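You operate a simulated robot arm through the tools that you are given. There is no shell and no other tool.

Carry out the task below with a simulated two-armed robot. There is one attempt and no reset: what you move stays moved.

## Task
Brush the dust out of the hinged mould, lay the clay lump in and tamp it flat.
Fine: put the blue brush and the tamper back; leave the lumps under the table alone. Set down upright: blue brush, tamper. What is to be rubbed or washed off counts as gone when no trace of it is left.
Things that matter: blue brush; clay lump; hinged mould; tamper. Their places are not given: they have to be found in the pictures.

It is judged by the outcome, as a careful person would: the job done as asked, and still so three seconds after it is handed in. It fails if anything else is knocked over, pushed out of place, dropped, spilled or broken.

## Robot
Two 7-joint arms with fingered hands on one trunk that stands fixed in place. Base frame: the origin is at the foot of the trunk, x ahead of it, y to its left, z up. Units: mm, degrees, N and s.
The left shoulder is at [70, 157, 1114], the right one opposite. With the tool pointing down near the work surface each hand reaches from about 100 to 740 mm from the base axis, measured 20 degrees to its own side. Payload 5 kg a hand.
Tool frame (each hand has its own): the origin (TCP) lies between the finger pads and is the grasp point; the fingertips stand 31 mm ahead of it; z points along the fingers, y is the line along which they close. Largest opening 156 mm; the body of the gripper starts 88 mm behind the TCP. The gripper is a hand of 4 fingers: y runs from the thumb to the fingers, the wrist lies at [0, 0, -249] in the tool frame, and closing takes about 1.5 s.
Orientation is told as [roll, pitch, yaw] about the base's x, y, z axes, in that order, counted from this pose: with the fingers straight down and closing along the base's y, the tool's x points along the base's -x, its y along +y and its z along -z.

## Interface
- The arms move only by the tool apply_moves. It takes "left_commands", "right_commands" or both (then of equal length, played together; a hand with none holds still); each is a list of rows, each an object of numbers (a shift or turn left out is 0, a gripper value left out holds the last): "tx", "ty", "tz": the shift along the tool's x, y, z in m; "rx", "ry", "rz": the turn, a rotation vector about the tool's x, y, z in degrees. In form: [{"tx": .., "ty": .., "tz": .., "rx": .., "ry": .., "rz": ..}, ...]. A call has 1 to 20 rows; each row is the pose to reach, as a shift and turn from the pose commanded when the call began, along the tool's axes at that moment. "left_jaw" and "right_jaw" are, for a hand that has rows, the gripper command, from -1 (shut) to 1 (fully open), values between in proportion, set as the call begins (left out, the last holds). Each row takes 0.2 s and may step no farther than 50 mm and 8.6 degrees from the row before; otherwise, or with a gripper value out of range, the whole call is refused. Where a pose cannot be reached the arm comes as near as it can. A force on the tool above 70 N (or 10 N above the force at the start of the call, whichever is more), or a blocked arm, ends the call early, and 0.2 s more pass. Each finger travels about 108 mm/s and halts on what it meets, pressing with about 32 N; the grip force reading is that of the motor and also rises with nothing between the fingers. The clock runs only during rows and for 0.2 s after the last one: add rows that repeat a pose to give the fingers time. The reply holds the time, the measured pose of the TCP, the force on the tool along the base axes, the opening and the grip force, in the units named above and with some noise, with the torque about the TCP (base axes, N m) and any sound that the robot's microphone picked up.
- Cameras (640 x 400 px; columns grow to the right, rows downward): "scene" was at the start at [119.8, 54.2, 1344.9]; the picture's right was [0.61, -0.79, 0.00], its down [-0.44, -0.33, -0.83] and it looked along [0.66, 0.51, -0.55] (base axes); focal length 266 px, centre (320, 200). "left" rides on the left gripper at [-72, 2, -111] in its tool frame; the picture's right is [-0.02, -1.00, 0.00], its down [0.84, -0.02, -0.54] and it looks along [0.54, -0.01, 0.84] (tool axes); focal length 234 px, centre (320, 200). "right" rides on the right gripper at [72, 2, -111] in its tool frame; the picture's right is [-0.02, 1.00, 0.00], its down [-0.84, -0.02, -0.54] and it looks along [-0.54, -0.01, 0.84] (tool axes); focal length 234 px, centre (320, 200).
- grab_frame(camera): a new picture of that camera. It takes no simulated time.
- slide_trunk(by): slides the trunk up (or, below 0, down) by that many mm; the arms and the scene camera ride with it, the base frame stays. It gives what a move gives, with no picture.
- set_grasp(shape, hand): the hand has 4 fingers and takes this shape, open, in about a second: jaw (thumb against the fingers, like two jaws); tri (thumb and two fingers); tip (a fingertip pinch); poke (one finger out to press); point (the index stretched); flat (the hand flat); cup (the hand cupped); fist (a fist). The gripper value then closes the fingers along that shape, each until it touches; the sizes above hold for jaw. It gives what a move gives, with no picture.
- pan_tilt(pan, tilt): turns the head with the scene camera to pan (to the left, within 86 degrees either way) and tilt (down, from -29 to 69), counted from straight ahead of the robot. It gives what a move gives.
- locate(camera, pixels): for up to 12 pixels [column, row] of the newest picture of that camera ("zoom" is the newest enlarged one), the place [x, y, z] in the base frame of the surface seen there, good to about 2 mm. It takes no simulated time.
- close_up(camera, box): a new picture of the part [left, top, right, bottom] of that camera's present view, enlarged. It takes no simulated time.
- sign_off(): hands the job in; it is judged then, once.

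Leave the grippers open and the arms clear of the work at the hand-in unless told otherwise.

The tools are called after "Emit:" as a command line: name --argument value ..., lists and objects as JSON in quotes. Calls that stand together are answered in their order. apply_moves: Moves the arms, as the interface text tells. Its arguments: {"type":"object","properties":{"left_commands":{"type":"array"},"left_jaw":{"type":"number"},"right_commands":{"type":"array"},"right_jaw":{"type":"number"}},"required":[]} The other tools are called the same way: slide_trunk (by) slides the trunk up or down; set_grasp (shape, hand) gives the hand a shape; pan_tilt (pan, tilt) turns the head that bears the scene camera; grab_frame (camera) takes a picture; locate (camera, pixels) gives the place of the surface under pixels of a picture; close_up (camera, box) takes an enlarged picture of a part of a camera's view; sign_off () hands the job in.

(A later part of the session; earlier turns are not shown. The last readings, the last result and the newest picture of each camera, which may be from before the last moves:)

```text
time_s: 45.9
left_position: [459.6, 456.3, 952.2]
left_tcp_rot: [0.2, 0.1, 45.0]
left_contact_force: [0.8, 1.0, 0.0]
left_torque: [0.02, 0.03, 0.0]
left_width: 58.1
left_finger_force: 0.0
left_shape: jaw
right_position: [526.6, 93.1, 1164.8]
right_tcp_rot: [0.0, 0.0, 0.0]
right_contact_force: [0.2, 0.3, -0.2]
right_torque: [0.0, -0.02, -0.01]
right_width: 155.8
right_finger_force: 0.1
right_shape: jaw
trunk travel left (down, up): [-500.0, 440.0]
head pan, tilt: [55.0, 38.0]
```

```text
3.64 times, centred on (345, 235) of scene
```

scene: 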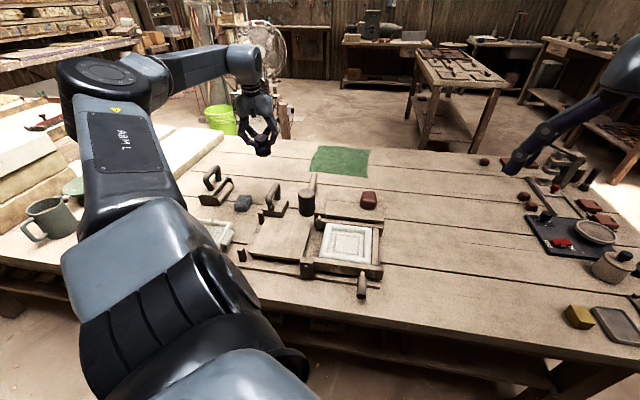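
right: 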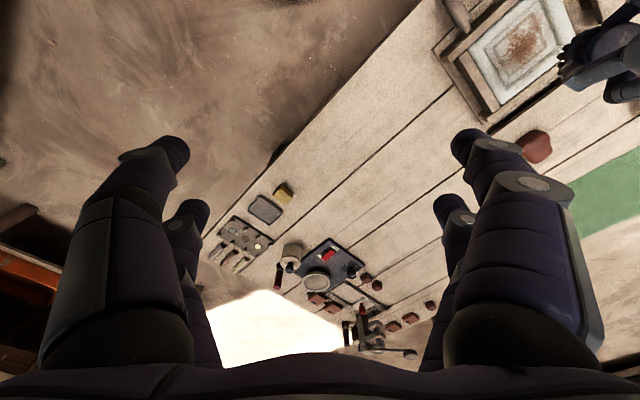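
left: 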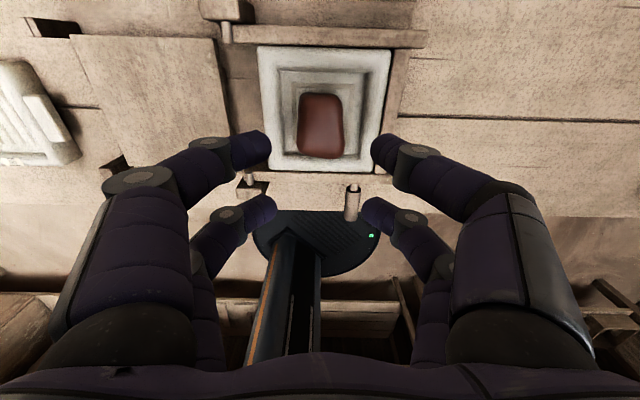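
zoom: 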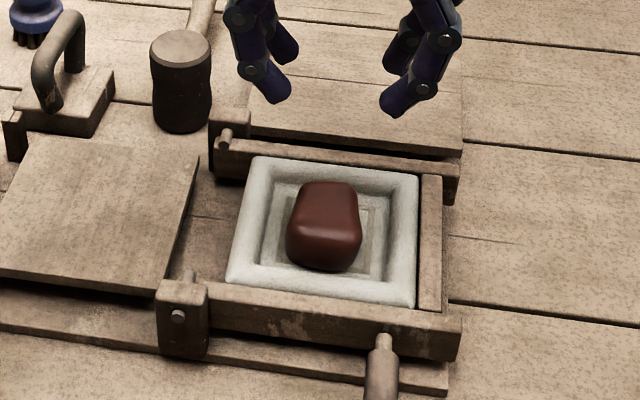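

Lump lies in the recess. Opening the hand and moving above the tamper (≈387,757), yaw 40°.

Emit:
apply_moves --left_commands '[{"tx": -0.023, "ty": 0.0377, "rz": 0.7}, {"tx": -0.0461, "ty": 0.0754, "rz": 1.4}, {"tx": -0.0691, "ty": 0.1131, "rz": 2.1}, {"tx": -0.0922, "ty": 0.1509, "rz": 2.8}, {"tx": -0.1152, "ty": 0.1886, "rz": 3.5}, {"tx": -0.1383, "ty": 0.2263, "rz": 4.2}, {"tx": -0.1613, "ty": 0.264, "rz": 5}, {"tx": -0.1613, "ty": 0.264, "rz": 5}]' --left_jaw 1

Emit:
grab_frame --camera "left"

Emit:
close_up --camera "left" --box '[240, 60, 400, 200]'

```text
time_s: 47.7
left_position: [385.6, 754.3, 952.3]
left_tcp_rot: [0.2, -0.1, 39.9]
left_contact_force: [0.0, -0.4, 0.2]
left_torque: [0.02, -0.01, 0.0]
left_width: 155.9
left_finger_force: 0.1
left_shape: jaw
right_position: [526.7, 91.3, 1164.4]
right_tcp_rot: [-0.1, -0.1, -0.2]
right_contact_force: [0.6, -0.2, -0.2]
right_torque: [0.02, 0.01, 0.0]
right_width: 156.0
right_finger_force: 0.0
right_shape: jaw
trunk travel left (down, up): [-500.0, 440.0]
head pan, tilt: [55.0, 38.0]
```

```text
taken
```

left: 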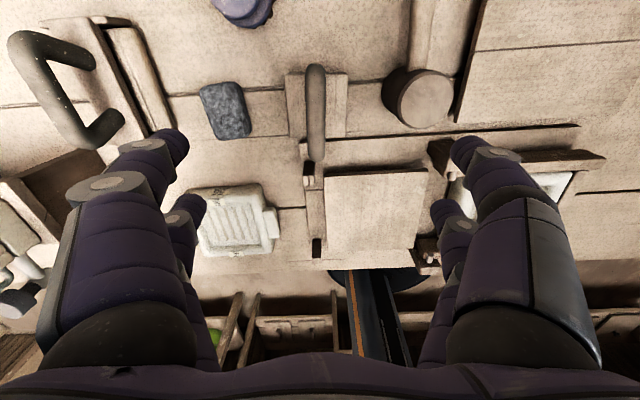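

```text
2.86 times, centred on (320, 130) of left
```

zoom: 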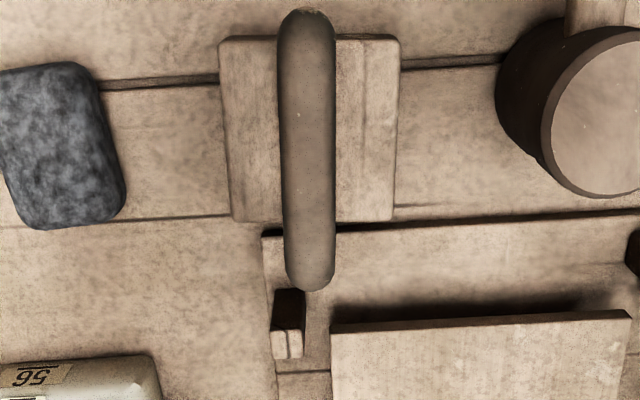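

The bar is aligned with the view. Measuring bar and block.

Emit:
locate --camera "zoom" --pixels '[[306, 30], [308, 100], [309, 180], [310, 260], [310, 285], [283, 140], [334, 140], [225, 42], [398, 42], [235, 218], [392, 216], [305, 12]]'

Emit:
locate --camera "zoom" --pixels '[[290, 300], [290, 345], [600, 100], [545, 120], [480, 340], [350, 230], [330, 335], [70, 130]]'

```text
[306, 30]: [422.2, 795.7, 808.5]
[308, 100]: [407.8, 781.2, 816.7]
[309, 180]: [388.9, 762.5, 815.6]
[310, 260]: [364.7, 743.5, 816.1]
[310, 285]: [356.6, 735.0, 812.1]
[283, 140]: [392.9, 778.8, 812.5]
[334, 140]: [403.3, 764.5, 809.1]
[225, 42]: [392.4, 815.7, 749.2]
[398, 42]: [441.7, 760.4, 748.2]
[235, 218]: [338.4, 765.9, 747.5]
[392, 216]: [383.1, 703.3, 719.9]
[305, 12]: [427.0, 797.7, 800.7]
```

```text
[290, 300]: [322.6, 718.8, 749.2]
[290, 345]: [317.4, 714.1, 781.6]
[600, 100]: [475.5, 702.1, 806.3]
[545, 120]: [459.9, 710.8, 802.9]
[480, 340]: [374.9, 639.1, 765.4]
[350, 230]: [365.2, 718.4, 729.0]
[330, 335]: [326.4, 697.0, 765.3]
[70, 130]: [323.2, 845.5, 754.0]
```

Tamper block ≈74 mm square, centre ≈(390,763.5), at 42.5°; bar along it, top 816. The mallet is near one finger, so I descend with the hand only partly open (55 mm). First positioning at height.

Emit:
apply_moves --left_commands '[{"tx": -0.005, "ty": 0.0023, "rz": -1.2}, {"tx": -0.0096, "ty": 0.0046, "rz": -2.5}, {"tx": -0.0096, "ty": 0.0046, "rz": -2.5}, {"tx": -0.0096, "ty": 0.0046, "rz": -2.5}, {"tx": -0.0096, "ty": 0.0046, "tz": 0.04, "rz": -2.5}, {"tx": -0.0096, "ty": 0.0046, "tz": 0.08, "rz": -2.5}, {"tx": -0.0096, "ty": 0.0046, "tz": 0.08, "rz": -2.5}]' --left_jaw -0.3

Emit:
grab_frame --camera "left"

Emit:
close_up --camera "scene" --box '[220, 110, 340, 230]'

```text
time_s: 49.3
left_position: [389.9, 765.8, 873.5]
left_tcp_rot: [0.3, -0.2, 42.6]
left_contact_force: [-0.4, -0.1, 0.6]
left_torque: [0.05, -0.02, 0.01]
left_width: 55.0
left_finger_force: 0.0
left_shape: jaw
right_position: [525.2, 92.4, 1165.9]
right_tcp_rot: [0.1, -0.1, 0.0]
right_contact_force: [-0.1, -0.3, -0.1]
right_torque: [0.02, -0.04, -0.01]
right_width: 155.9
right_finger_force: 0.2
right_shape: jaw
trunk travel left (down, up): [-500.0, 440.0]
head pan, tilt: [55.0, 38.0]
```

```text
taken
```

left: 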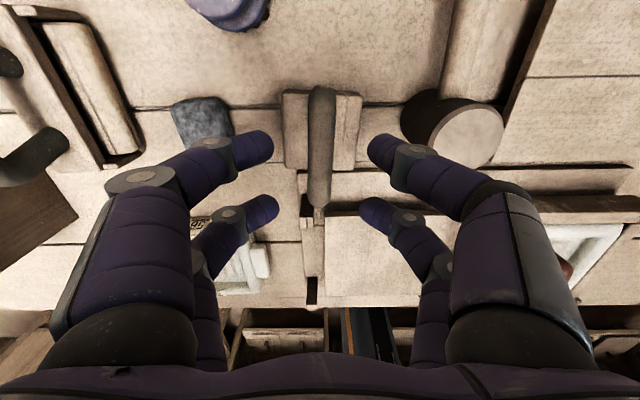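

```text
3.33 times, centred on (280, 170) of scene
```

zoom: 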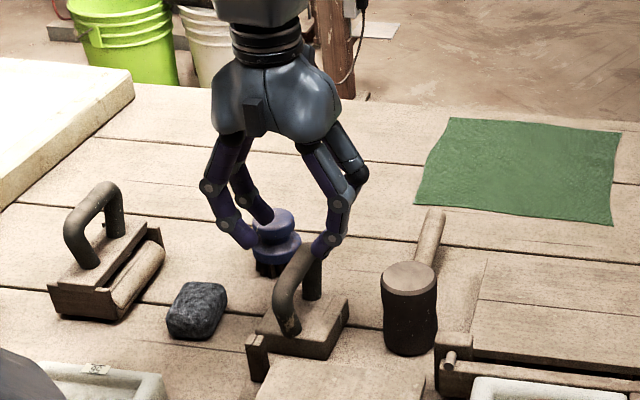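

Centred on the bar; clear of the mallet. Descending 70 mm to TCP z≈803.

Emit:
apply_moves --left_commands '[{"tz": 0.03}, {"tz": 0.055}, {"tz": 0.07}, {"tz": 0.07}]'

Emit:
grab_frame --camera "left"

Emit:
close_up --camera "scene" --box '[220, 130, 340, 250]'

```text
time_s: 50.3
left_position: [391.7, 766.0, 800.9]
left_tcp_rot: [0.3, -0.1, 42.6]
left_contact_force: [0.9, -0.4, -0.1]
left_torque: [0.04, 0.0, -0.01]
left_width: 55.2
left_finger_force: 0.0
left_shape: jaw
right_position: [526.7, 91.1, 1165.1]
right_tcp_rot: [0.0, -0.1, -0.1]
right_contact_force: [-0.7, 0.7, 0.2]
right_torque: [0.02, 0.01, 0.0]
right_width: 155.9
right_finger_force: 0.0
right_shape: jaw
trunk travel left (down, up): [-500.0, 440.0]
head pan, tilt: [55.0, 38.0]
```

```text
taken
```

left: 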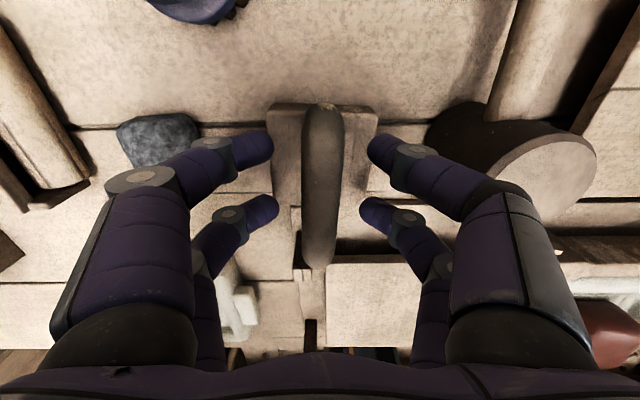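

```text
3.33 times, centred on (280, 190) of scene
```

zoom: 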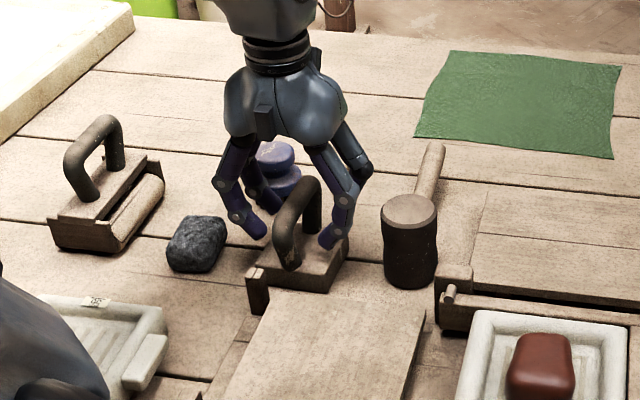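

Positioned around the bar. Closing.

Emit:
apply_moves --left_commands '[{}, {}, {}, {}, {}, {}]' --left_jaw -1

Emit:
grab_frame --camera "left"

Emit:
close_up --camera "scene" --box '[220, 130, 340, 250]'

```text
time_s: 51.7
left_position: [390.5, 766.1, 801.1]
left_tcp_rot: [0.2, -0.2, 42.6]
left_contact_force: [-2.5, 0.5, 1.0]
left_torque: [0.22, 0.13, 0.03]
left_width: 0.2
left_finger_force: 32.2
left_shape: jaw
right_position: [526.5, 92.3, 1165.7]
right_tcp_rot: [0.0, -0.2, 0.0]
right_contact_force: [0.5, -0.2, 0.3]
right_torque: [0.0, 0.0, 0.03]
right_width: 156.0
right_finger_force: 0.1
right_shape: jaw
trunk travel left (down, up): [-500.0, 440.0]
head pan, tilt: [55.0, 38.0]
```

```text
taken
```

left: 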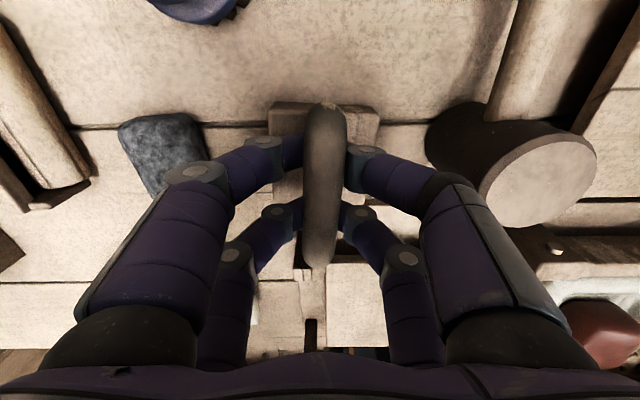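

```text
3.33 times, centred on (280, 190) of scene
```

zoom: 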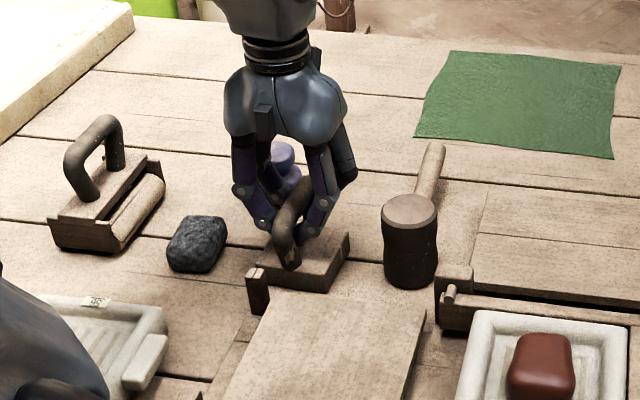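

The tips met below the bar – a loose hook. For pressing I want a fingertip pinch, so I open to 55 mm, rise 21 mm, and close again.

Emit:
apply_moves --left_commands '[{}, {}, {}, {"tz": -0.012}, {"tz": -0.021}, {"tz": -0.021}]' --left_jaw -0.3

Emit:
apply_moves --left_commands '[{}, {}, {}, {}, {}, {}]' --left_jaw -1

Emit:
grab_frame --camera "left"

Emit:
close_up --camera "scene" --box '[230, 140, 310, 220]'

```text
time_s: 53.1
left_position: [390.8, 764.7, 822.8]
left_tcp_rot: [0.2, 0.0, 42.6]
left_contact_force: [-0.1, -0.5, 0.1]
left_torque: [0.01, 0.04, -0.03]
left_width: 54.0
left_finger_force: 0.0
left_shape: jaw
right_position: [525.6, 92.5, 1163.6]
right_tcp_rot: [0.0, -0.1, 0.1]
right_contact_force: [0.3, 0.5, -0.1]
right_torque: [0.0, 0.0, 0.01]
right_width: 156.0
right_finger_force: 0.0
right_shape: jaw
trunk travel left (down, up): [-500.0, 440.0]
head pan, tilt: [55.0, 38.0]
```

```text
time_s: 54.5
left_position: [391.2, 765.4, 821.7]
left_tcp_rot: [0.2, -0.1, 42.6]
left_contact_force: [0.4, 0.6, -0.2]
left_torque: [0.01, -0.02, -0.04]
left_width: 16.2
left_finger_force: 32.1
left_shape: jaw
right_position: [527.0, 92.3, 1164.6]
right_tcp_rot: [0.0, -0.1, 0.0]
right_contact_force: [0.6, 1.1, 0.3]
right_torque: [-0.01, 0.01, 0.0]
right_width: 155.9
right_finger_force: 0.0
right_shape: jaw
trunk travel left (down, up): [-500.0, 440.0]
head pan, tilt: [55.0, 38.0]
```

```text
taken
```

left: 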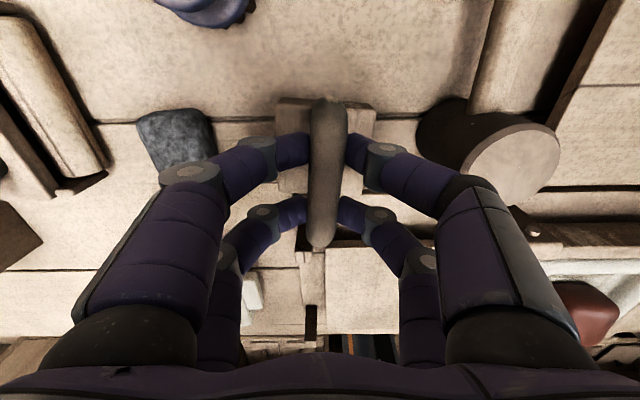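

```text
5.00 times, centred on (270, 180) of scene
```

zoom: 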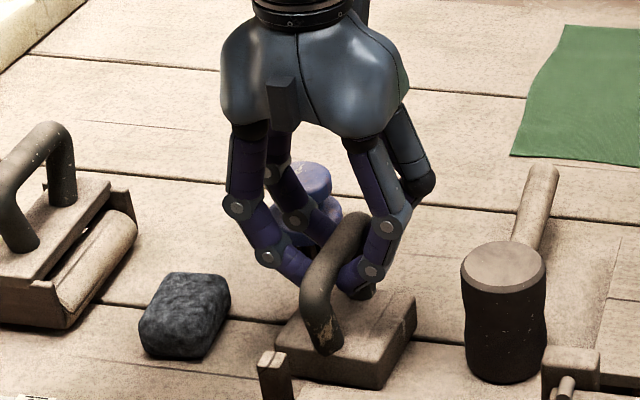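

Pinched (16 mm). Lifting slowly 20 mm, then more.

Emit:
apply_moves --left_commands '[{"tz": -0.004}, {"tz": -0.01}, {"tz": -0.02}, {"tz": -0.05}, {"tz": -0.09}, {"tz": -0.13}, {"tz": -0.13}]'

Emit:
grab_frame --camera "left"

Emit:
close_up --camera "scene" --box '[230, 90, 310, 190]'

```text
time_s: 56.1
left_position: [393.5, 765.1, 953.1]
left_tcp_rot: [0.2, 0.0, 42.4]
left_contact_force: [0.0, 0.4, -4.1]
left_torque: [0.03, 0.01, 0.01]
left_width: 16.7
left_finger_force: 32.5
left_shape: jaw
right_position: [528.7, 92.6, 1164.7]
right_tcp_rot: [-0.2, -0.1, 0.1]
right_contact_force: [0.1, -0.2, 0.8]
right_torque: [-0.03, 0.04, -0.01]
right_width: 156.0
right_finger_force: 0.0
right_shape: jaw
trunk travel left (down, up): [-500.0, 440.0]
head pan, tilt: [55.0, 38.0]
```

```text
taken
```

left: 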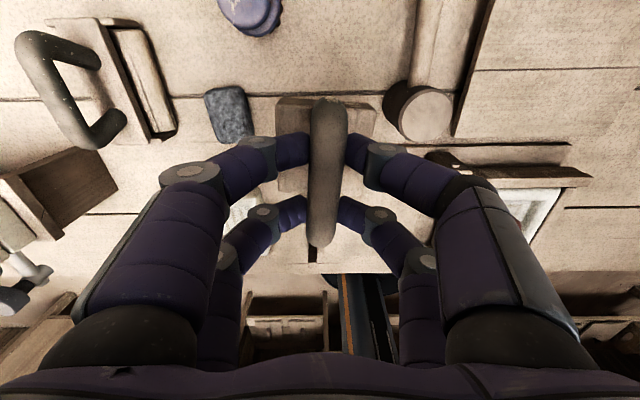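

```text
4.00 times, centred on (270, 140) of scene
```

zoom: 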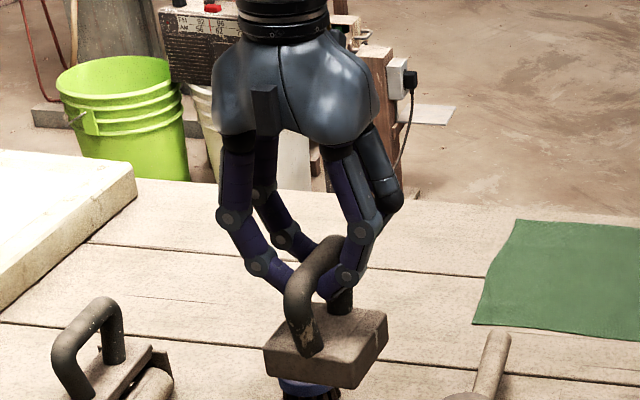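

Lifted. Checking how level it hangs and where its centre is.

Emit:
locate --camera "zoom" --pixels '[[270, 348], [332, 386], [386, 315], [340, 345], [370, 330], [290, 345], [300, 290], [325, 240], [335, 375], [275, 365]]'

Emit:
close_up --camera "left" --box '[260, 80, 400, 220]'

Emit:
locate --camera "zoom" --pixels '[[78, 80], [530, 100], [90, 120], [510, 140], [290, 120], [290, 300], [300, 200], [285, 400], [150, 95], [440, 100]]'

```text
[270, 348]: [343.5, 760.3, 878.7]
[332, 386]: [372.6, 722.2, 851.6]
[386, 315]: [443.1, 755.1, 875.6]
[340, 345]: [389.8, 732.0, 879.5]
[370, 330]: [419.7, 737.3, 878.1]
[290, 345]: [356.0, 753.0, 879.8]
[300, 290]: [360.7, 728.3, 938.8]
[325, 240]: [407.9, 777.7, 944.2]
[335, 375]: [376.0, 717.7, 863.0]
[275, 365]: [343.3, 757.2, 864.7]
```

```text
2.86 times, centred on (330, 150) of left
```

zoom: 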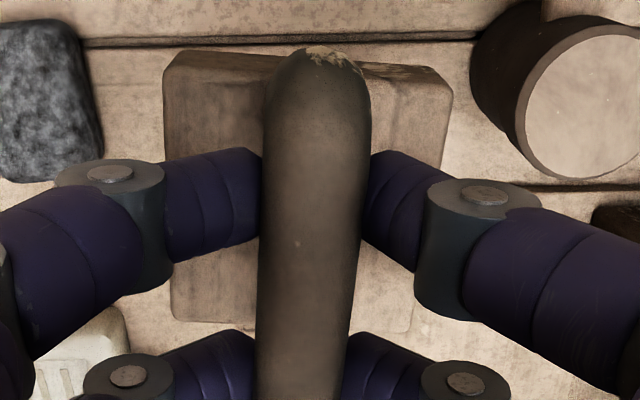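

```text
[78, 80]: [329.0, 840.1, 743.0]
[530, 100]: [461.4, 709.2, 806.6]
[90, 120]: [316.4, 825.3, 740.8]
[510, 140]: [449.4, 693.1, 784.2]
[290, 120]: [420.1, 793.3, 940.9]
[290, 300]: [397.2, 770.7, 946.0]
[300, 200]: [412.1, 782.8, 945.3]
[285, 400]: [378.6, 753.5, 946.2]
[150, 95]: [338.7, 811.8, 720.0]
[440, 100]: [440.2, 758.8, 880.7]
```

Checking the block's corners in more detail.

Emit:
locate --camera "zoom" --pixels '[[180, 65], [180, 140], [190, 300], [230, 300], [435, 85], [440, 150], [405, 310], [380, 300], [240, 65], [390, 80]]'

```text
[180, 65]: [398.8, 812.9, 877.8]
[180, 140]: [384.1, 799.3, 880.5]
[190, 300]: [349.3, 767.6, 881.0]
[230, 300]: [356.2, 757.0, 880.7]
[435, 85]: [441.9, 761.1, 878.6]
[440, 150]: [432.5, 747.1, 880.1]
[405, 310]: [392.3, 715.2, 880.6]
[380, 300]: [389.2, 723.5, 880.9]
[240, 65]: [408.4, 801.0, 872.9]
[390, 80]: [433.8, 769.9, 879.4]
```

Level, aligned at ~42.5°. Carrying it over the mould at height with yaw 45°.

Emit:
apply_moves --left_commands '[{"tx": 0.0199, "ty": -0.034, "rz": -0.3}, {"tx": 0.0397, "ty": -0.0681, "rz": -0.6}, {"tx": 0.0596, "ty": -0.1021, "rz": -0.9}, {"tx": 0.0794, "ty": -0.1362, "rz": -1.2}, {"tx": 0.0993, "ty": -0.1702, "rz": -1.5}, {"tx": 0.1191, "ty": -0.2042, "rz": -1.8}, {"tx": 0.139, "ty": -0.2383, "rz": -2.1}, {"tx": 0.1588, "ty": -0.2723, "rz": -2.5}, {"tx": 0.1588, "ty": -0.2723, "rz": -2.5}]'

Emit:
grab_frame --camera "left"

Emit:
close_up --camera "scene" --box '[290, 150, 420, 290]'

Emit:
close_up --camera "right" --box '[420, 0, 620, 130]'

```text
time_s: 58.1
left_position: [459.1, 458.1, 951.9]
left_tcp_rot: [0.2, -0.1, 45.1]
left_contact_force: [-0.4, -0.4, -3.3]
left_torque: [0.05, 0.0, 0.01]
left_width: 16.4
left_finger_force: 31.8
left_shape: jaw
right_position: [528.0, 93.6, 1163.7]
right_tcp_rot: [0.0, -0.1, 0.0]
right_contact_force: [-0.4, 0.0, -0.8]
right_torque: [-0.01, 0.0, -0.01]
right_width: 156.1
right_finger_force: 0.0
right_shape: jaw
trunk travel left (down, up): [-500.0, 440.0]
head pan, tilt: [55.0, 38.0]
```

```text
taken
```

left: 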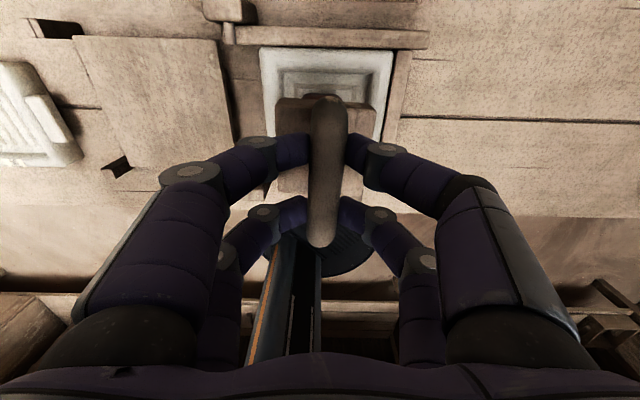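

```text
2.86 times, centred on (355, 220) of scene
```

zoom: 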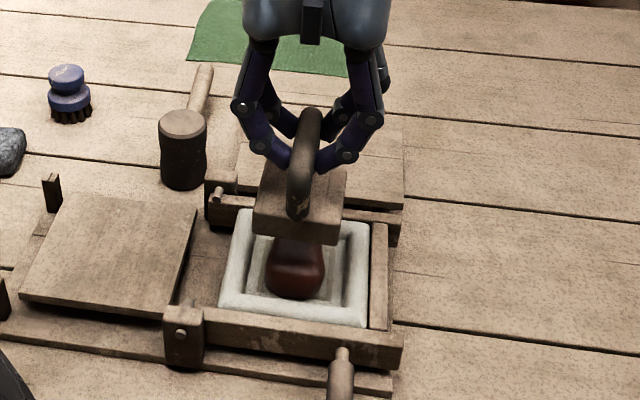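

```text
3.08 times, centred on (520, 65) of right
```

zoom: 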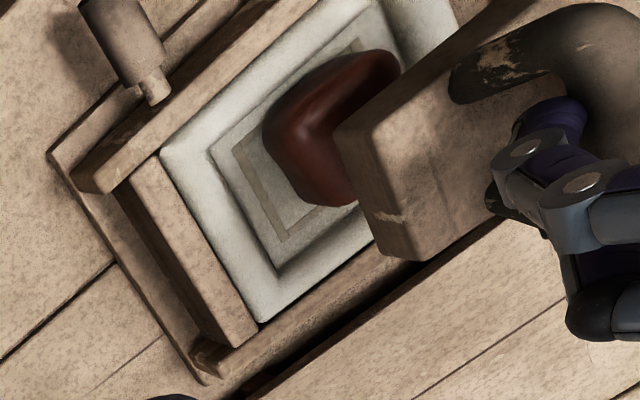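

Measuring the tamper block against the recess before lowering.

Emit:
close_up --camera "left" --box '[250, 40, 400, 220]'

Emit:
locate --camera "left" --pixels '[[281, 103], [284, 188], [370, 108], [362, 190], [300, 190], [352, 190], [282, 120], [368, 130]]'

Emit:
close_up --camera "scene" --box '[320, 190, 390, 270]'

Emit:
locate --camera "zoom" --pixels '[[72, 80], [272, 118], [285, 75], [80, 60], [255, 190]]'

```text
2.22 times, centred on (325, 130) of left
```

zoom: 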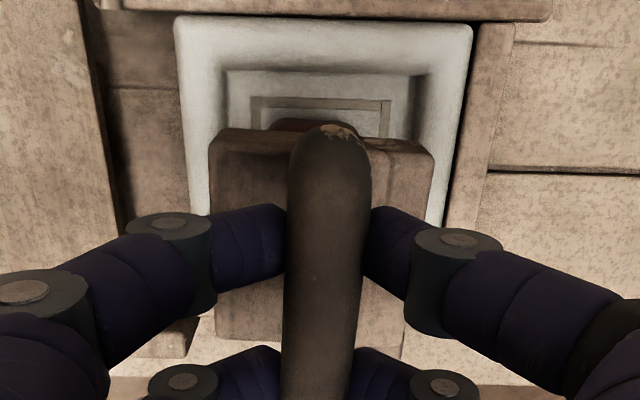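

```text
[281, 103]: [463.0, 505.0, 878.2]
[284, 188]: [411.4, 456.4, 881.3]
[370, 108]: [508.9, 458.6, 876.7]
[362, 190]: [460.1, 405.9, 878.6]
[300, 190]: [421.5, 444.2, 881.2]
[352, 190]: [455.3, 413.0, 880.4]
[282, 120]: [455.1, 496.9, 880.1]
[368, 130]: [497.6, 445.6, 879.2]
```

```text
5.00 times, centred on (355, 230) of scene
```

zoom: 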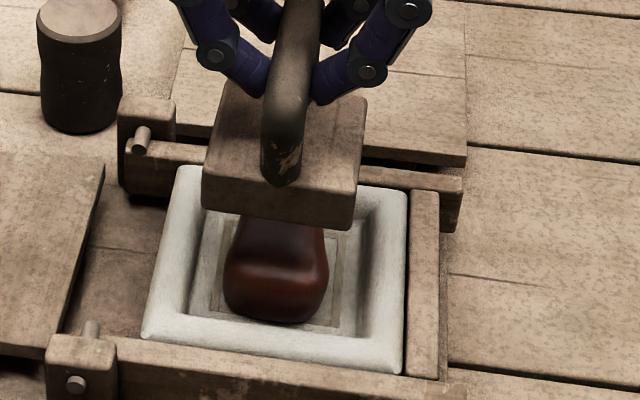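

```text
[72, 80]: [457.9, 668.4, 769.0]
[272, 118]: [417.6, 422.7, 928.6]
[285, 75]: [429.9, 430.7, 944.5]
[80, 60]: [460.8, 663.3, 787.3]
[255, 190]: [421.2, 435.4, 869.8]
```

Block centre (460.9,456.5) matches the recess centre. Lowering to just above the lump, then pressing gently.

Emit:
apply_moves --left_commands '[{"tz": 0.02}, {"tz": 0.034}, {"tz": 0.038}, {"tz": 0.04}, {"tz": 0.042}, {"tz": 0.044}, {"tz": 0.046}]'

Emit:
close_up --camera "scene" --box '[310, 170, 400, 270]'

```text
time_s: 59.7
left_position: [458.6, 456.9, 908.2]
left_tcp_rot: [0.1, -0.3, 45.1]
left_contact_force: [0.1, 4.4, 16.1]
left_torque: [0.03, 0.0, 0.0]
left_width: 16.9
left_finger_force: 32.3
left_shape: jaw
right_position: [525.3, 91.9, 1166.0]
right_tcp_rot: [0.0, -0.1, 0.0]
right_contact_force: [-0.2, 0.0, 0.0]
right_torque: [0.0, -0.01, 0.0]
right_width: 155.8
right_finger_force: 0.1
right_shape: jaw
trunk travel left (down, up): [-500.0, 440.0]
head pan, tilt: [55.0, 38.0]
```

```text
4.00 times, centred on (355, 220) of scene
```

zoom: 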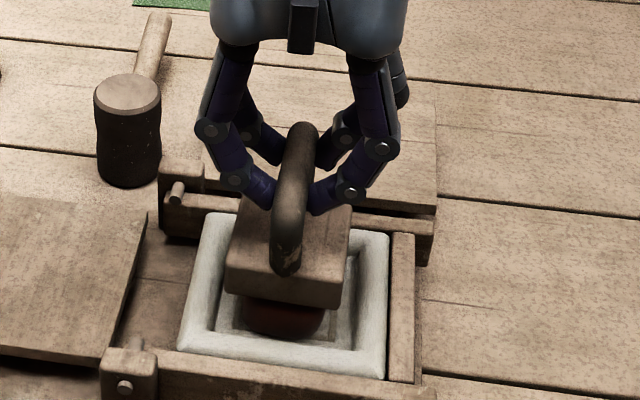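

Contact with 16 N. Pressing further in small steps.

Emit:
apply_moves --left_commands '[{"tz": 0.001}, {"tz": 0.002}, {"tz": 0.003}, {"tz": 0.004}, {"tz": 0.004}]'

Emit:
close_up --camera "scene" --box '[310, 170, 400, 270]'

```text
time_s: 60.9
left_position: [459.1, 457.8, 900.8]
left_tcp_rot: [0.3, -0.1, 45.2]
left_contact_force: [-0.2, -1.0, -4.3]
left_torque: [0.03, -0.03, 0.0]
left_width: 11.8
left_finger_force: 31.8
left_shape: jaw
right_position: [527.2, 93.5, 1164.5]
right_tcp_rot: [0.0, -0.1, 0.0]
right_contact_force: [0.0, -0.5, 0.4]
right_torque: [-0.02, -0.01, -0.04]
right_width: 156.0
right_finger_force: 0.0
right_shape: jaw
trunk travel left (down, up): [-500.0, 440.0]
head pan, tilt: [55.0, 38.0]
```

```text
4.00 times, centred on (355, 220) of scene
```

zoom: 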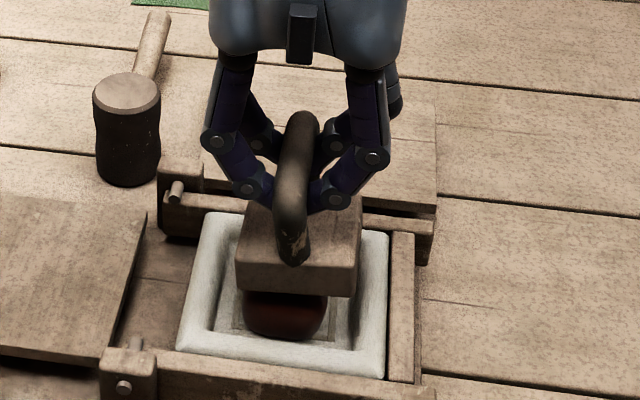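

Under pressure the pinch slipped under the bar; the tamper is still held. Let me look at where it is.

Emit:
grab_frame --camera "left"

Emit:
close_up --camera "left" --box '[250, 40, 400, 240]'

Emit:
close_up --camera "right" --box '[420, 0, 620, 130]'

```text
taken
```

left: 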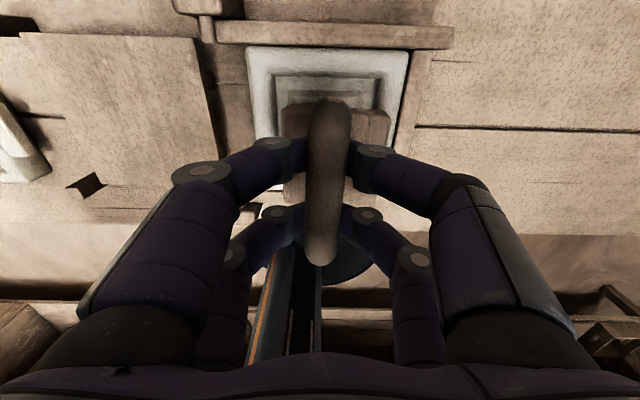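

```text
2.00 times, centred on (325, 140) of left
```

zoom: 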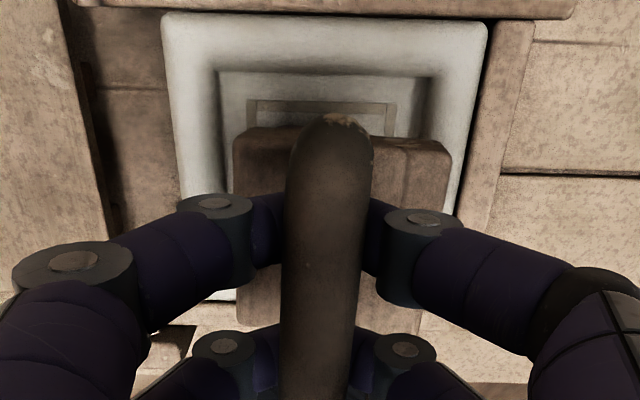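

```text
3.08 times, centred on (520, 65) of right
```

zoom: 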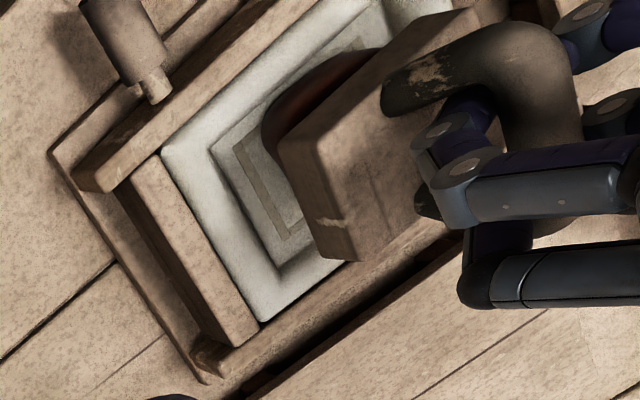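

Locating the block and bar now.

Emit:
locate --camera "left" --pixels '[[284, 112], [283, 130], [372, 115], [385, 130], [377, 185], [290, 190], [325, 130], [325, 180], [322, 250]]'

Emit:
close_up --camera "scene" --box '[320, 190, 400, 270]'

Emit:
locate --camera "zoom" --pixels '[[125, 135], [200, 160], [310, 150], [120, 165], [310, 185], [200, 255], [140, 245], [250, 245], [240, 60], [165, 225], [60, 280], [200, 300]]'

```text
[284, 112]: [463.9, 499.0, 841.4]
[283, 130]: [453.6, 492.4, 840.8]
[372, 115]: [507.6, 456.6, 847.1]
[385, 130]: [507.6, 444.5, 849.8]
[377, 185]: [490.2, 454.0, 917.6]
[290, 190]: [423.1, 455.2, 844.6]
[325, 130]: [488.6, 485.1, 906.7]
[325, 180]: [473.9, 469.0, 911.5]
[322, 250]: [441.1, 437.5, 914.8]
```

```text
5.00 times, centred on (360, 230) of scene
```

zoom: 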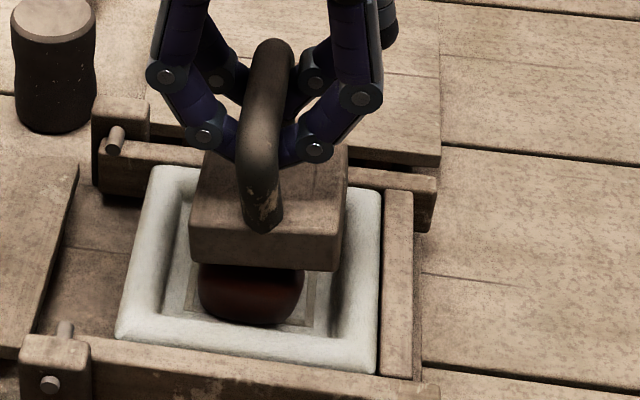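

```text
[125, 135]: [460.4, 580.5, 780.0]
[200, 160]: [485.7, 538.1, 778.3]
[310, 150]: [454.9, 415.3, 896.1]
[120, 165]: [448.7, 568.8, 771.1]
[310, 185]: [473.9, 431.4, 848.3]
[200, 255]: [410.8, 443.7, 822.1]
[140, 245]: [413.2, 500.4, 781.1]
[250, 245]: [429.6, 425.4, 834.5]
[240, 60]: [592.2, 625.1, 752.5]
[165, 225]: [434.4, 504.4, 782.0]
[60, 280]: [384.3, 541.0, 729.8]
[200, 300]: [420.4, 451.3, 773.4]
```

The block hangs slightly tilted just above the lump. Lowering it until it rests on the lump.

Emit:
apply_moves --left_commands '[{"tz": 0.002}, {"tz": 0.004}, {"tz": 0.006}, {"tz": 0.006}]'

Emit:
close_up --camera "scene" --box '[320, 190, 400, 270]'

```text
time_s: 61.9
left_position: [459.6, 456.7, 896.2]
left_tcp_rot: [0.1, -0.2, 45.1]
left_contact_force: [0.3, -1.0, -3.5]
left_torque: [0.03, 0.01, 0.02]
left_width: 11.6
left_finger_force: 32.4
left_shape: jaw
right_position: [526.6, 93.5, 1163.6]
right_tcp_rot: [0.0, -0.1, 0.0]
right_contact_force: [0.4, 0.8, 0.4]
right_torque: [0.01, 0.01, 0.01]
right_width: 155.9
right_finger_force: 0.1
right_shape: jaw
trunk travel left (down, up): [-500.0, 440.0]
head pan, tilt: [55.0, 38.0]
```

```text
5.00 times, centred on (360, 230) of scene
```

zoom: 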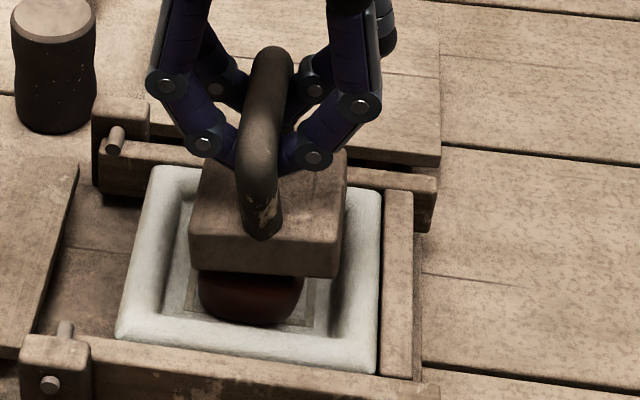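

Still hanging; continuing down a few mm.

Emit:
apply_moves --left_commands '[{"tz": 0.002}, {"tz": 0.003}, {"tz": 0.004}, {"tz": 0.004}]'

Emit:
close_up --camera "scene" --box '[320, 190, 400, 270]'

```text
time_s: 62.9
left_position: [459.0, 456.3, 892.6]
left_tcp_rot: [0.2, -0.1, 45.1]
left_contact_force: [0.6, 0.5, -0.5]
left_torque: [0.05, 0.09, 0.01]
left_width: 11.8
left_finger_force: 32.4
left_shape: jaw
right_position: [527.8, 91.9, 1165.7]
right_tcp_rot: [0.1, -0.1, 0.0]
right_contact_force: [0.6, 0.3, -0.1]
right_torque: [0.0, 0.0, 0.03]
right_width: 156.0
right_finger_force: 0.0
right_shape: jaw
trunk travel left (down, up): [-500.0, 440.0]
head pan, tilt: [55.0, 38.0]
```

```text
5.00 times, centred on (360, 230) of scene
```

zoom: 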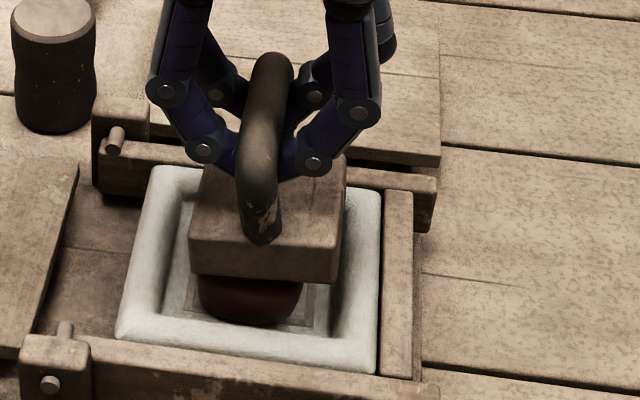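

Weight is on the lump now. Checking the block's height and level.

Emit:
locate --camera "zoom" --pixels '[[200, 230], [320, 240], [325, 190], [210, 190], [200, 262], [330, 270], [265, 60], [245, 150]]'

Emit:
grab_frame --camera "left"

Emit:
locate --camera "left" --pixels '[[284, 115], [283, 130], [372, 118], [385, 133], [290, 190], [325, 130], [325, 180], [322, 250]]'

```text
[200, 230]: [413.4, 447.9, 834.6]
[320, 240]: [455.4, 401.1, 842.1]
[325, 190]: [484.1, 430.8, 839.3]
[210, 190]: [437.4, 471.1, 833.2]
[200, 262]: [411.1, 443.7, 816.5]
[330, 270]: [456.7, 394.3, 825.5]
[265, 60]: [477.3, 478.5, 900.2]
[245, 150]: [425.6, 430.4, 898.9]
```

```text
taken
```

left: 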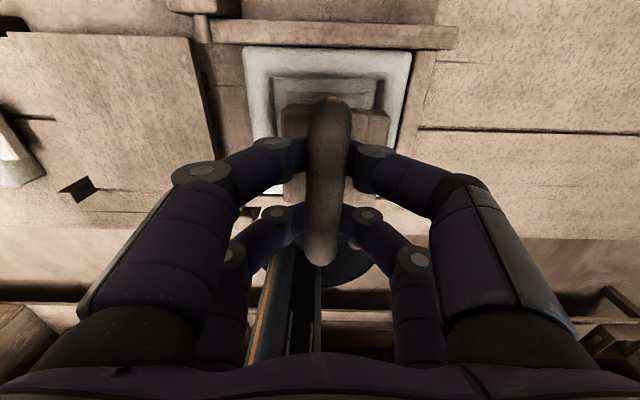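

```text
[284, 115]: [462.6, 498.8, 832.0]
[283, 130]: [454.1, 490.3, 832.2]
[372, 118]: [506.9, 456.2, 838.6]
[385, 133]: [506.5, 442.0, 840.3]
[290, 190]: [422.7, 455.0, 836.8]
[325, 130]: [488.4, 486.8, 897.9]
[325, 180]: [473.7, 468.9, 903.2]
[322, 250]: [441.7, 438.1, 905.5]
```

The lump supports the block; opening the fingers so the tamper settles flat.

Emit:
apply_moves --left_commands '[{}, {}]' --left_jaw -0.7

Emit:
apply_moves --left_commands '[{}, {}, {}]' --left_jaw -0.3

Emit:
close_up --camera "scene" --box '[320, 190, 400, 270]'

Emit:
grab_frame --camera "left"

```text
time_s: 63.5
left_position: [458.4, 457.0, 891.6]
left_tcp_rot: [0.1, -0.2, 45.0]
left_contact_force: [0.8, 0.2, -0.3]
left_torque: [0.03, 0.01, 0.02]
left_width: 23.4
left_finger_force: 0.0
left_shape: jaw
right_position: [526.5, 93.0, 1165.0]
right_tcp_rot: [0.1, 0.0, -0.1]
right_contact_force: [0.2, 0.0, -0.5]
right_torque: [0.03, 0.0, -0.02]
right_width: 155.7
right_finger_force: 0.0
right_shape: jaw
trunk travel left (down, up): [-500.0, 440.0]
head pan, tilt: [55.0, 38.0]
```

```text
time_s: 64.3
left_position: [459.6, 458.3, 891.1]
left_tcp_rot: [0.2, 0.0, 45.1]
left_contact_force: [-0.5, -0.9, -1.1]
left_torque: [0.02, 0.02, 0.0]
left_width: 54.3
left_finger_force: 0.0
left_shape: jaw
right_position: [526.5, 92.7, 1164.7]
right_tcp_rot: [0.0, 0.0, 0.0]
right_contact_force: [0.4, 0.3, 0.4]
right_torque: [0.0, -0.01, -0.01]
right_width: 155.8
right_finger_force: 0.1
right_shape: jaw
trunk travel left (down, up): [-500.0, 440.0]
head pan, tilt: [55.0, 38.0]
```

```text
5.00 times, centred on (360, 230) of scene
```

zoom: 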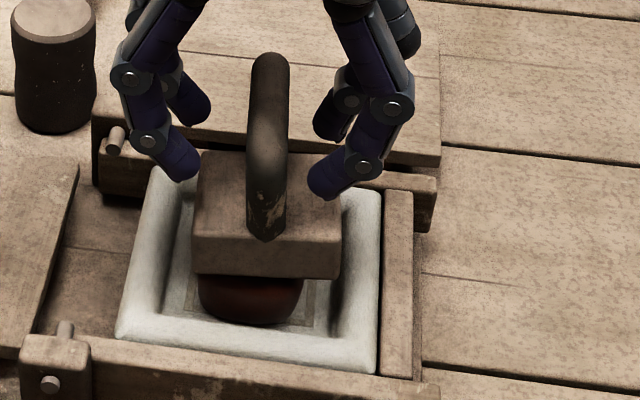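

```text
taken
```

left: 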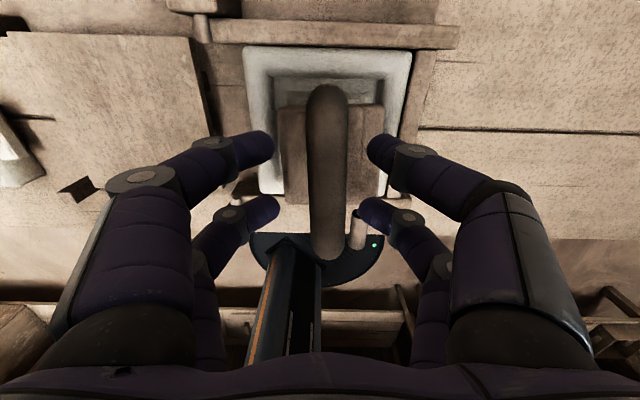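

Tamper rests level on the lump. Measuring the bar and block positions.

Emit:
locate --camera "left" --pixels '[[285, 112], [283, 150], [288, 200], [380, 108], [382, 150], [378, 195], [327, 100], [327, 130], [327, 180], [327, 230], [310, 150], [346, 150]]'

```text
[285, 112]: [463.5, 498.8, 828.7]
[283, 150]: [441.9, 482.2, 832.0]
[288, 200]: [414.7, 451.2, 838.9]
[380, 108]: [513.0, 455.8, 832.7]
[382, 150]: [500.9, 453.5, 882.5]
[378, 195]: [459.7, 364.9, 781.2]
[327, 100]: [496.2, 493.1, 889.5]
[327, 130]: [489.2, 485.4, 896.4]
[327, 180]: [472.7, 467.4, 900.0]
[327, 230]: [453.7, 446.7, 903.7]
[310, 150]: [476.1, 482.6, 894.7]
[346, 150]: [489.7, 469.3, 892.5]
```

The tamper leans slightly toward the far side. I'll press from above with the closed fingertips nested on the bar: raise 75 mm, close the hand.

Emit:
apply_moves --left_commands '[{"tz": -0.01}, {"tz": -0.03}, {"tz": -0.06}, {"tz": -0.08}]'

Emit:
apply_moves --left_commands '[{}, {}, {}, {}, {}]' --left_jaw -1

Emit:
grab_frame --camera "left"

Emit:
close_up --camera "scene" --box '[310, 150, 410, 270]'

```text
time_s: 65.3
left_position: [458.8, 455.8, 970.8]
left_tcp_rot: [0.3, 0.0, 45.0]
left_contact_force: [0.6, -0.5, 0.4]
left_torque: [-0.02, 0.01, -0.01]
left_width: 54.3
left_finger_force: 0.1
left_shape: jaw
right_position: [526.7, 93.3, 1164.5]
right_tcp_rot: [0.1, -0.1, 0.1]
right_contact_force: [0.3, 0.1, -0.7]
right_torque: [-0.01, -0.02, 0.0]
right_width: 155.7
right_finger_force: 0.0
right_shape: jaw
trunk travel left (down, up): [-500.0, 440.0]
head pan, tilt: [55.0, 38.0]
```

```text
time_s: 66.5
left_position: [459.2, 455.8, 971.5]
left_tcp_rot: [0.3, -0.1, 45.1]
left_contact_force: [-0.2, 0.3, 0.1]
left_torque: [0.01, 0.0, 0.03]
left_width: 0.4
left_finger_force: 32.2
left_shape: jaw
right_position: [527.1, 91.9, 1164.5]
right_tcp_rot: [-0.1, -0.1, 0.0]
right_contact_force: [0.2, 0.5, -0.5]
right_torque: [0.01, 0.04, 0.0]
right_width: 155.9
right_finger_force: 0.1
right_shape: jaw
trunk travel left (down, up): [-500.0, 440.0]
head pan, tilt: [55.0, 38.0]
```

```text
taken
```

left: 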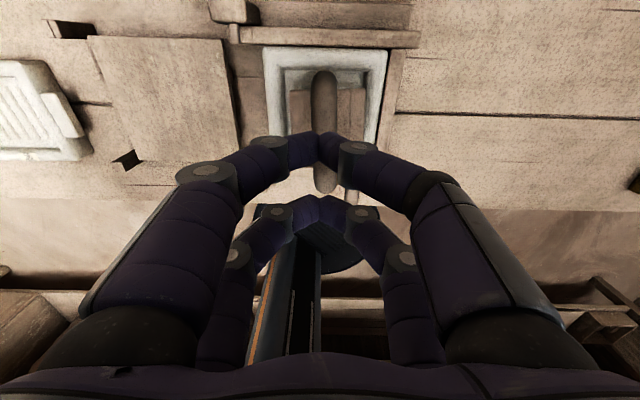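

```text
3.33 times, centred on (360, 210) of scene
```

zoom: 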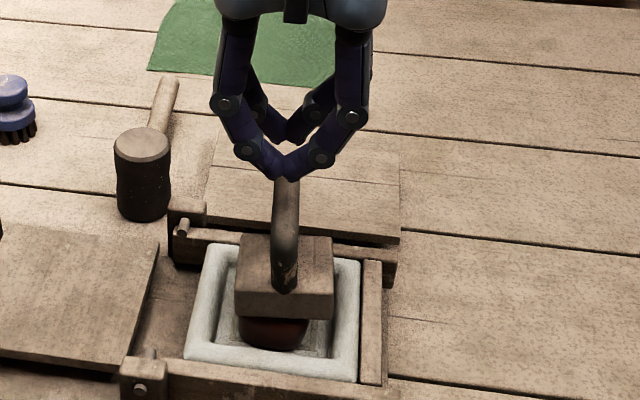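

Measuring the bar, the tips and the block edge from this view.

Emit:
locate --camera "left" --pixels '[[324, 75], [324, 90], [324, 120], [327, 185], [313, 110], [337, 110], [318, 150], [320, 205], [291, 93], [289, 130], [365, 92], [362, 130]]'

Emit:
locate --camera "zoom" --pixels '[[240, 290], [330, 293], [240, 240], [330, 240], [285, 182], [285, 270], [285, 165], [245, 325], [300, 325]]'

```text
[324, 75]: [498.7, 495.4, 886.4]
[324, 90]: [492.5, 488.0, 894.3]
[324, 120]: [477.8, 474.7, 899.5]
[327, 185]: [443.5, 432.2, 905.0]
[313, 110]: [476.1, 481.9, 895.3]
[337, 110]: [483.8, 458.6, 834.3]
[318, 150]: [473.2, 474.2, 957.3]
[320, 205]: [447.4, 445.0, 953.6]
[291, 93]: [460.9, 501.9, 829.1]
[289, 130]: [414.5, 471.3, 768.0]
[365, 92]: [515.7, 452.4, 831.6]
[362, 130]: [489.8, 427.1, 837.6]
```

```text
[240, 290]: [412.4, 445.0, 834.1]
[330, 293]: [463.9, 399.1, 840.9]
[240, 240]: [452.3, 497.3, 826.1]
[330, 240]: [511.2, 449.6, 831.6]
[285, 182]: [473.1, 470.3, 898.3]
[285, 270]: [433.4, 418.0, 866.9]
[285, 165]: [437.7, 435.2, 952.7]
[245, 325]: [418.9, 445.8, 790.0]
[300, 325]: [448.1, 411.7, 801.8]
```

The bar runs through about (463,458) at ~48°, top ≈900–905. Moving the closed tips over it and descending to contact.

Emit:
apply_moves --left_commands '[{"tx": -0.0039, "ty": -0.0018, "rz": -3}, {"tx": -0.0039, "ty": -0.0018, "tz": 0.02, "rz": -3}, {"tx": -0.0039, "ty": -0.0018, "tz": 0.03, "rz": -3}, {"tx": -0.0039, "ty": -0.0018, "tz": 0.03, "rz": -3}]'

Emit:
grab_frame --camera "left"

Emit:
close_up --camera "scene" --box '[310, 170, 410, 270]'

Emit:
close_up --camera "right" --box '[420, 0, 620, 130]'

```text
time_s: 67.5
left_position: [463.2, 457.8, 941.6]
left_tcp_rot: [0.2, -0.2, 48.2]
left_contact_force: [0.0, 0.2, -0.9]
left_torque: [-0.02, 0.01, 0.01]
left_width: 0.0
left_finger_force: 32.0
left_shape: jaw
right_position: [525.2, 91.9, 1165.3]
right_tcp_rot: [0.0, -0.1, 0.0]
right_contact_force: [0.3, -0.3, -0.2]
right_torque: [0.02, 0.03, 0.0]
right_width: 155.9
right_finger_force: 0.1
right_shape: jaw
trunk travel left (down, up): [-500.0, 440.0]
head pan, tilt: [55.0, 38.0]
```

```text
taken
```

left: 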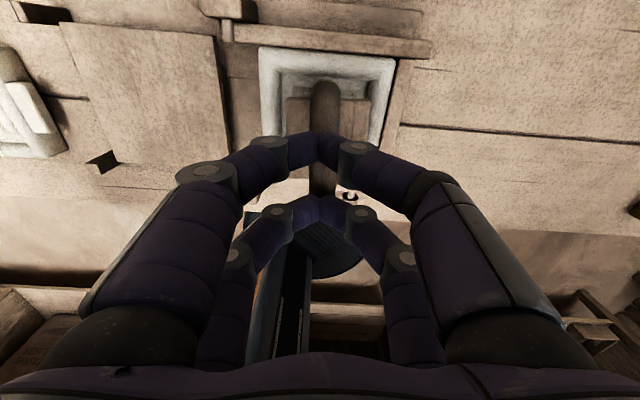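

```text
4.00 times, centred on (360, 220) of scene
```

zoom: 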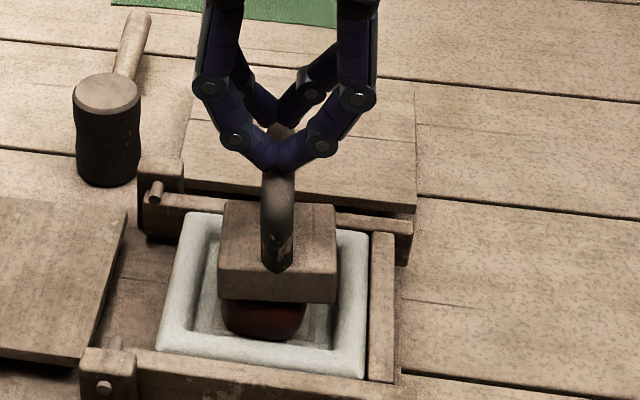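

```text
3.08 times, centred on (520, 65) of right
```

zoom: 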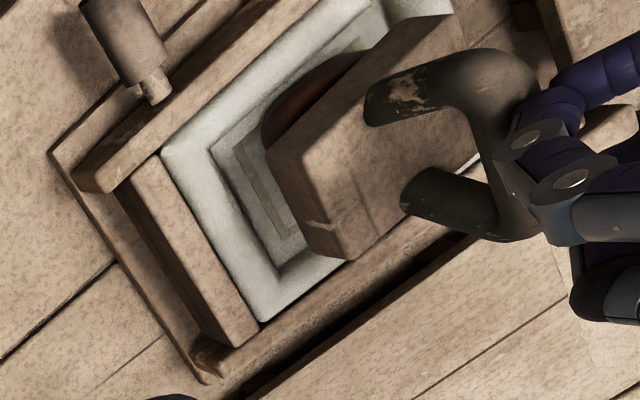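

Aligned. Pressing down slowly.

Emit:
apply_moves --left_commands '[{"tz": 0.005}, {"tz": 0.008}, {"tz": 0.01}, {"tz": 0.012}, {"tz": 0.014}, {"tz": 0.016}]'

Emit:
close_up --camera "scene" --box '[310, 170, 410, 270]'

```text
time_s: 68.9
left_position: [462.0, 454.1, 935.7]
left_tcp_rot: [-0.2, -0.8, 48.1]
left_contact_force: [-4.9, -2.3, 67.5]
left_torque: [-1.24, 1.44, -0.08]
left_width: 0.1
left_finger_force: 32.4
left_shape: jaw
right_position: [522.1, 87.0, 1169.3]
right_tcp_rot: [0.3, -0.4, 0.1]
right_contact_force: [0.2, -0.5, -1.1]
right_torque: [-0.03, 0.05, -0.01]
right_width: 155.9
right_finger_force: 0.1
right_shape: jaw
trunk travel left (down, up): [-500.0, 440.0]
head pan, tilt: [55.0, 38.0]
```

```text
4.00 times, centred on (360, 220) of scene
```

zoom: 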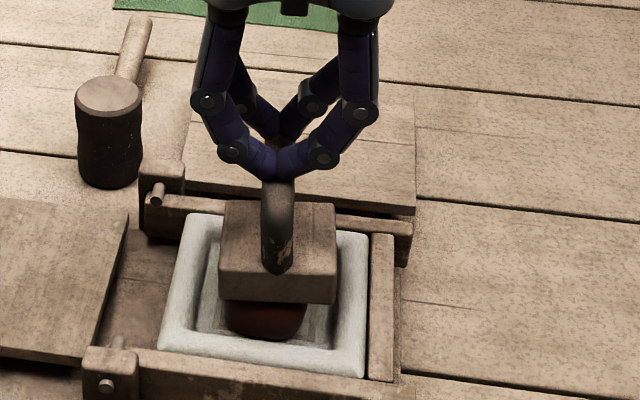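

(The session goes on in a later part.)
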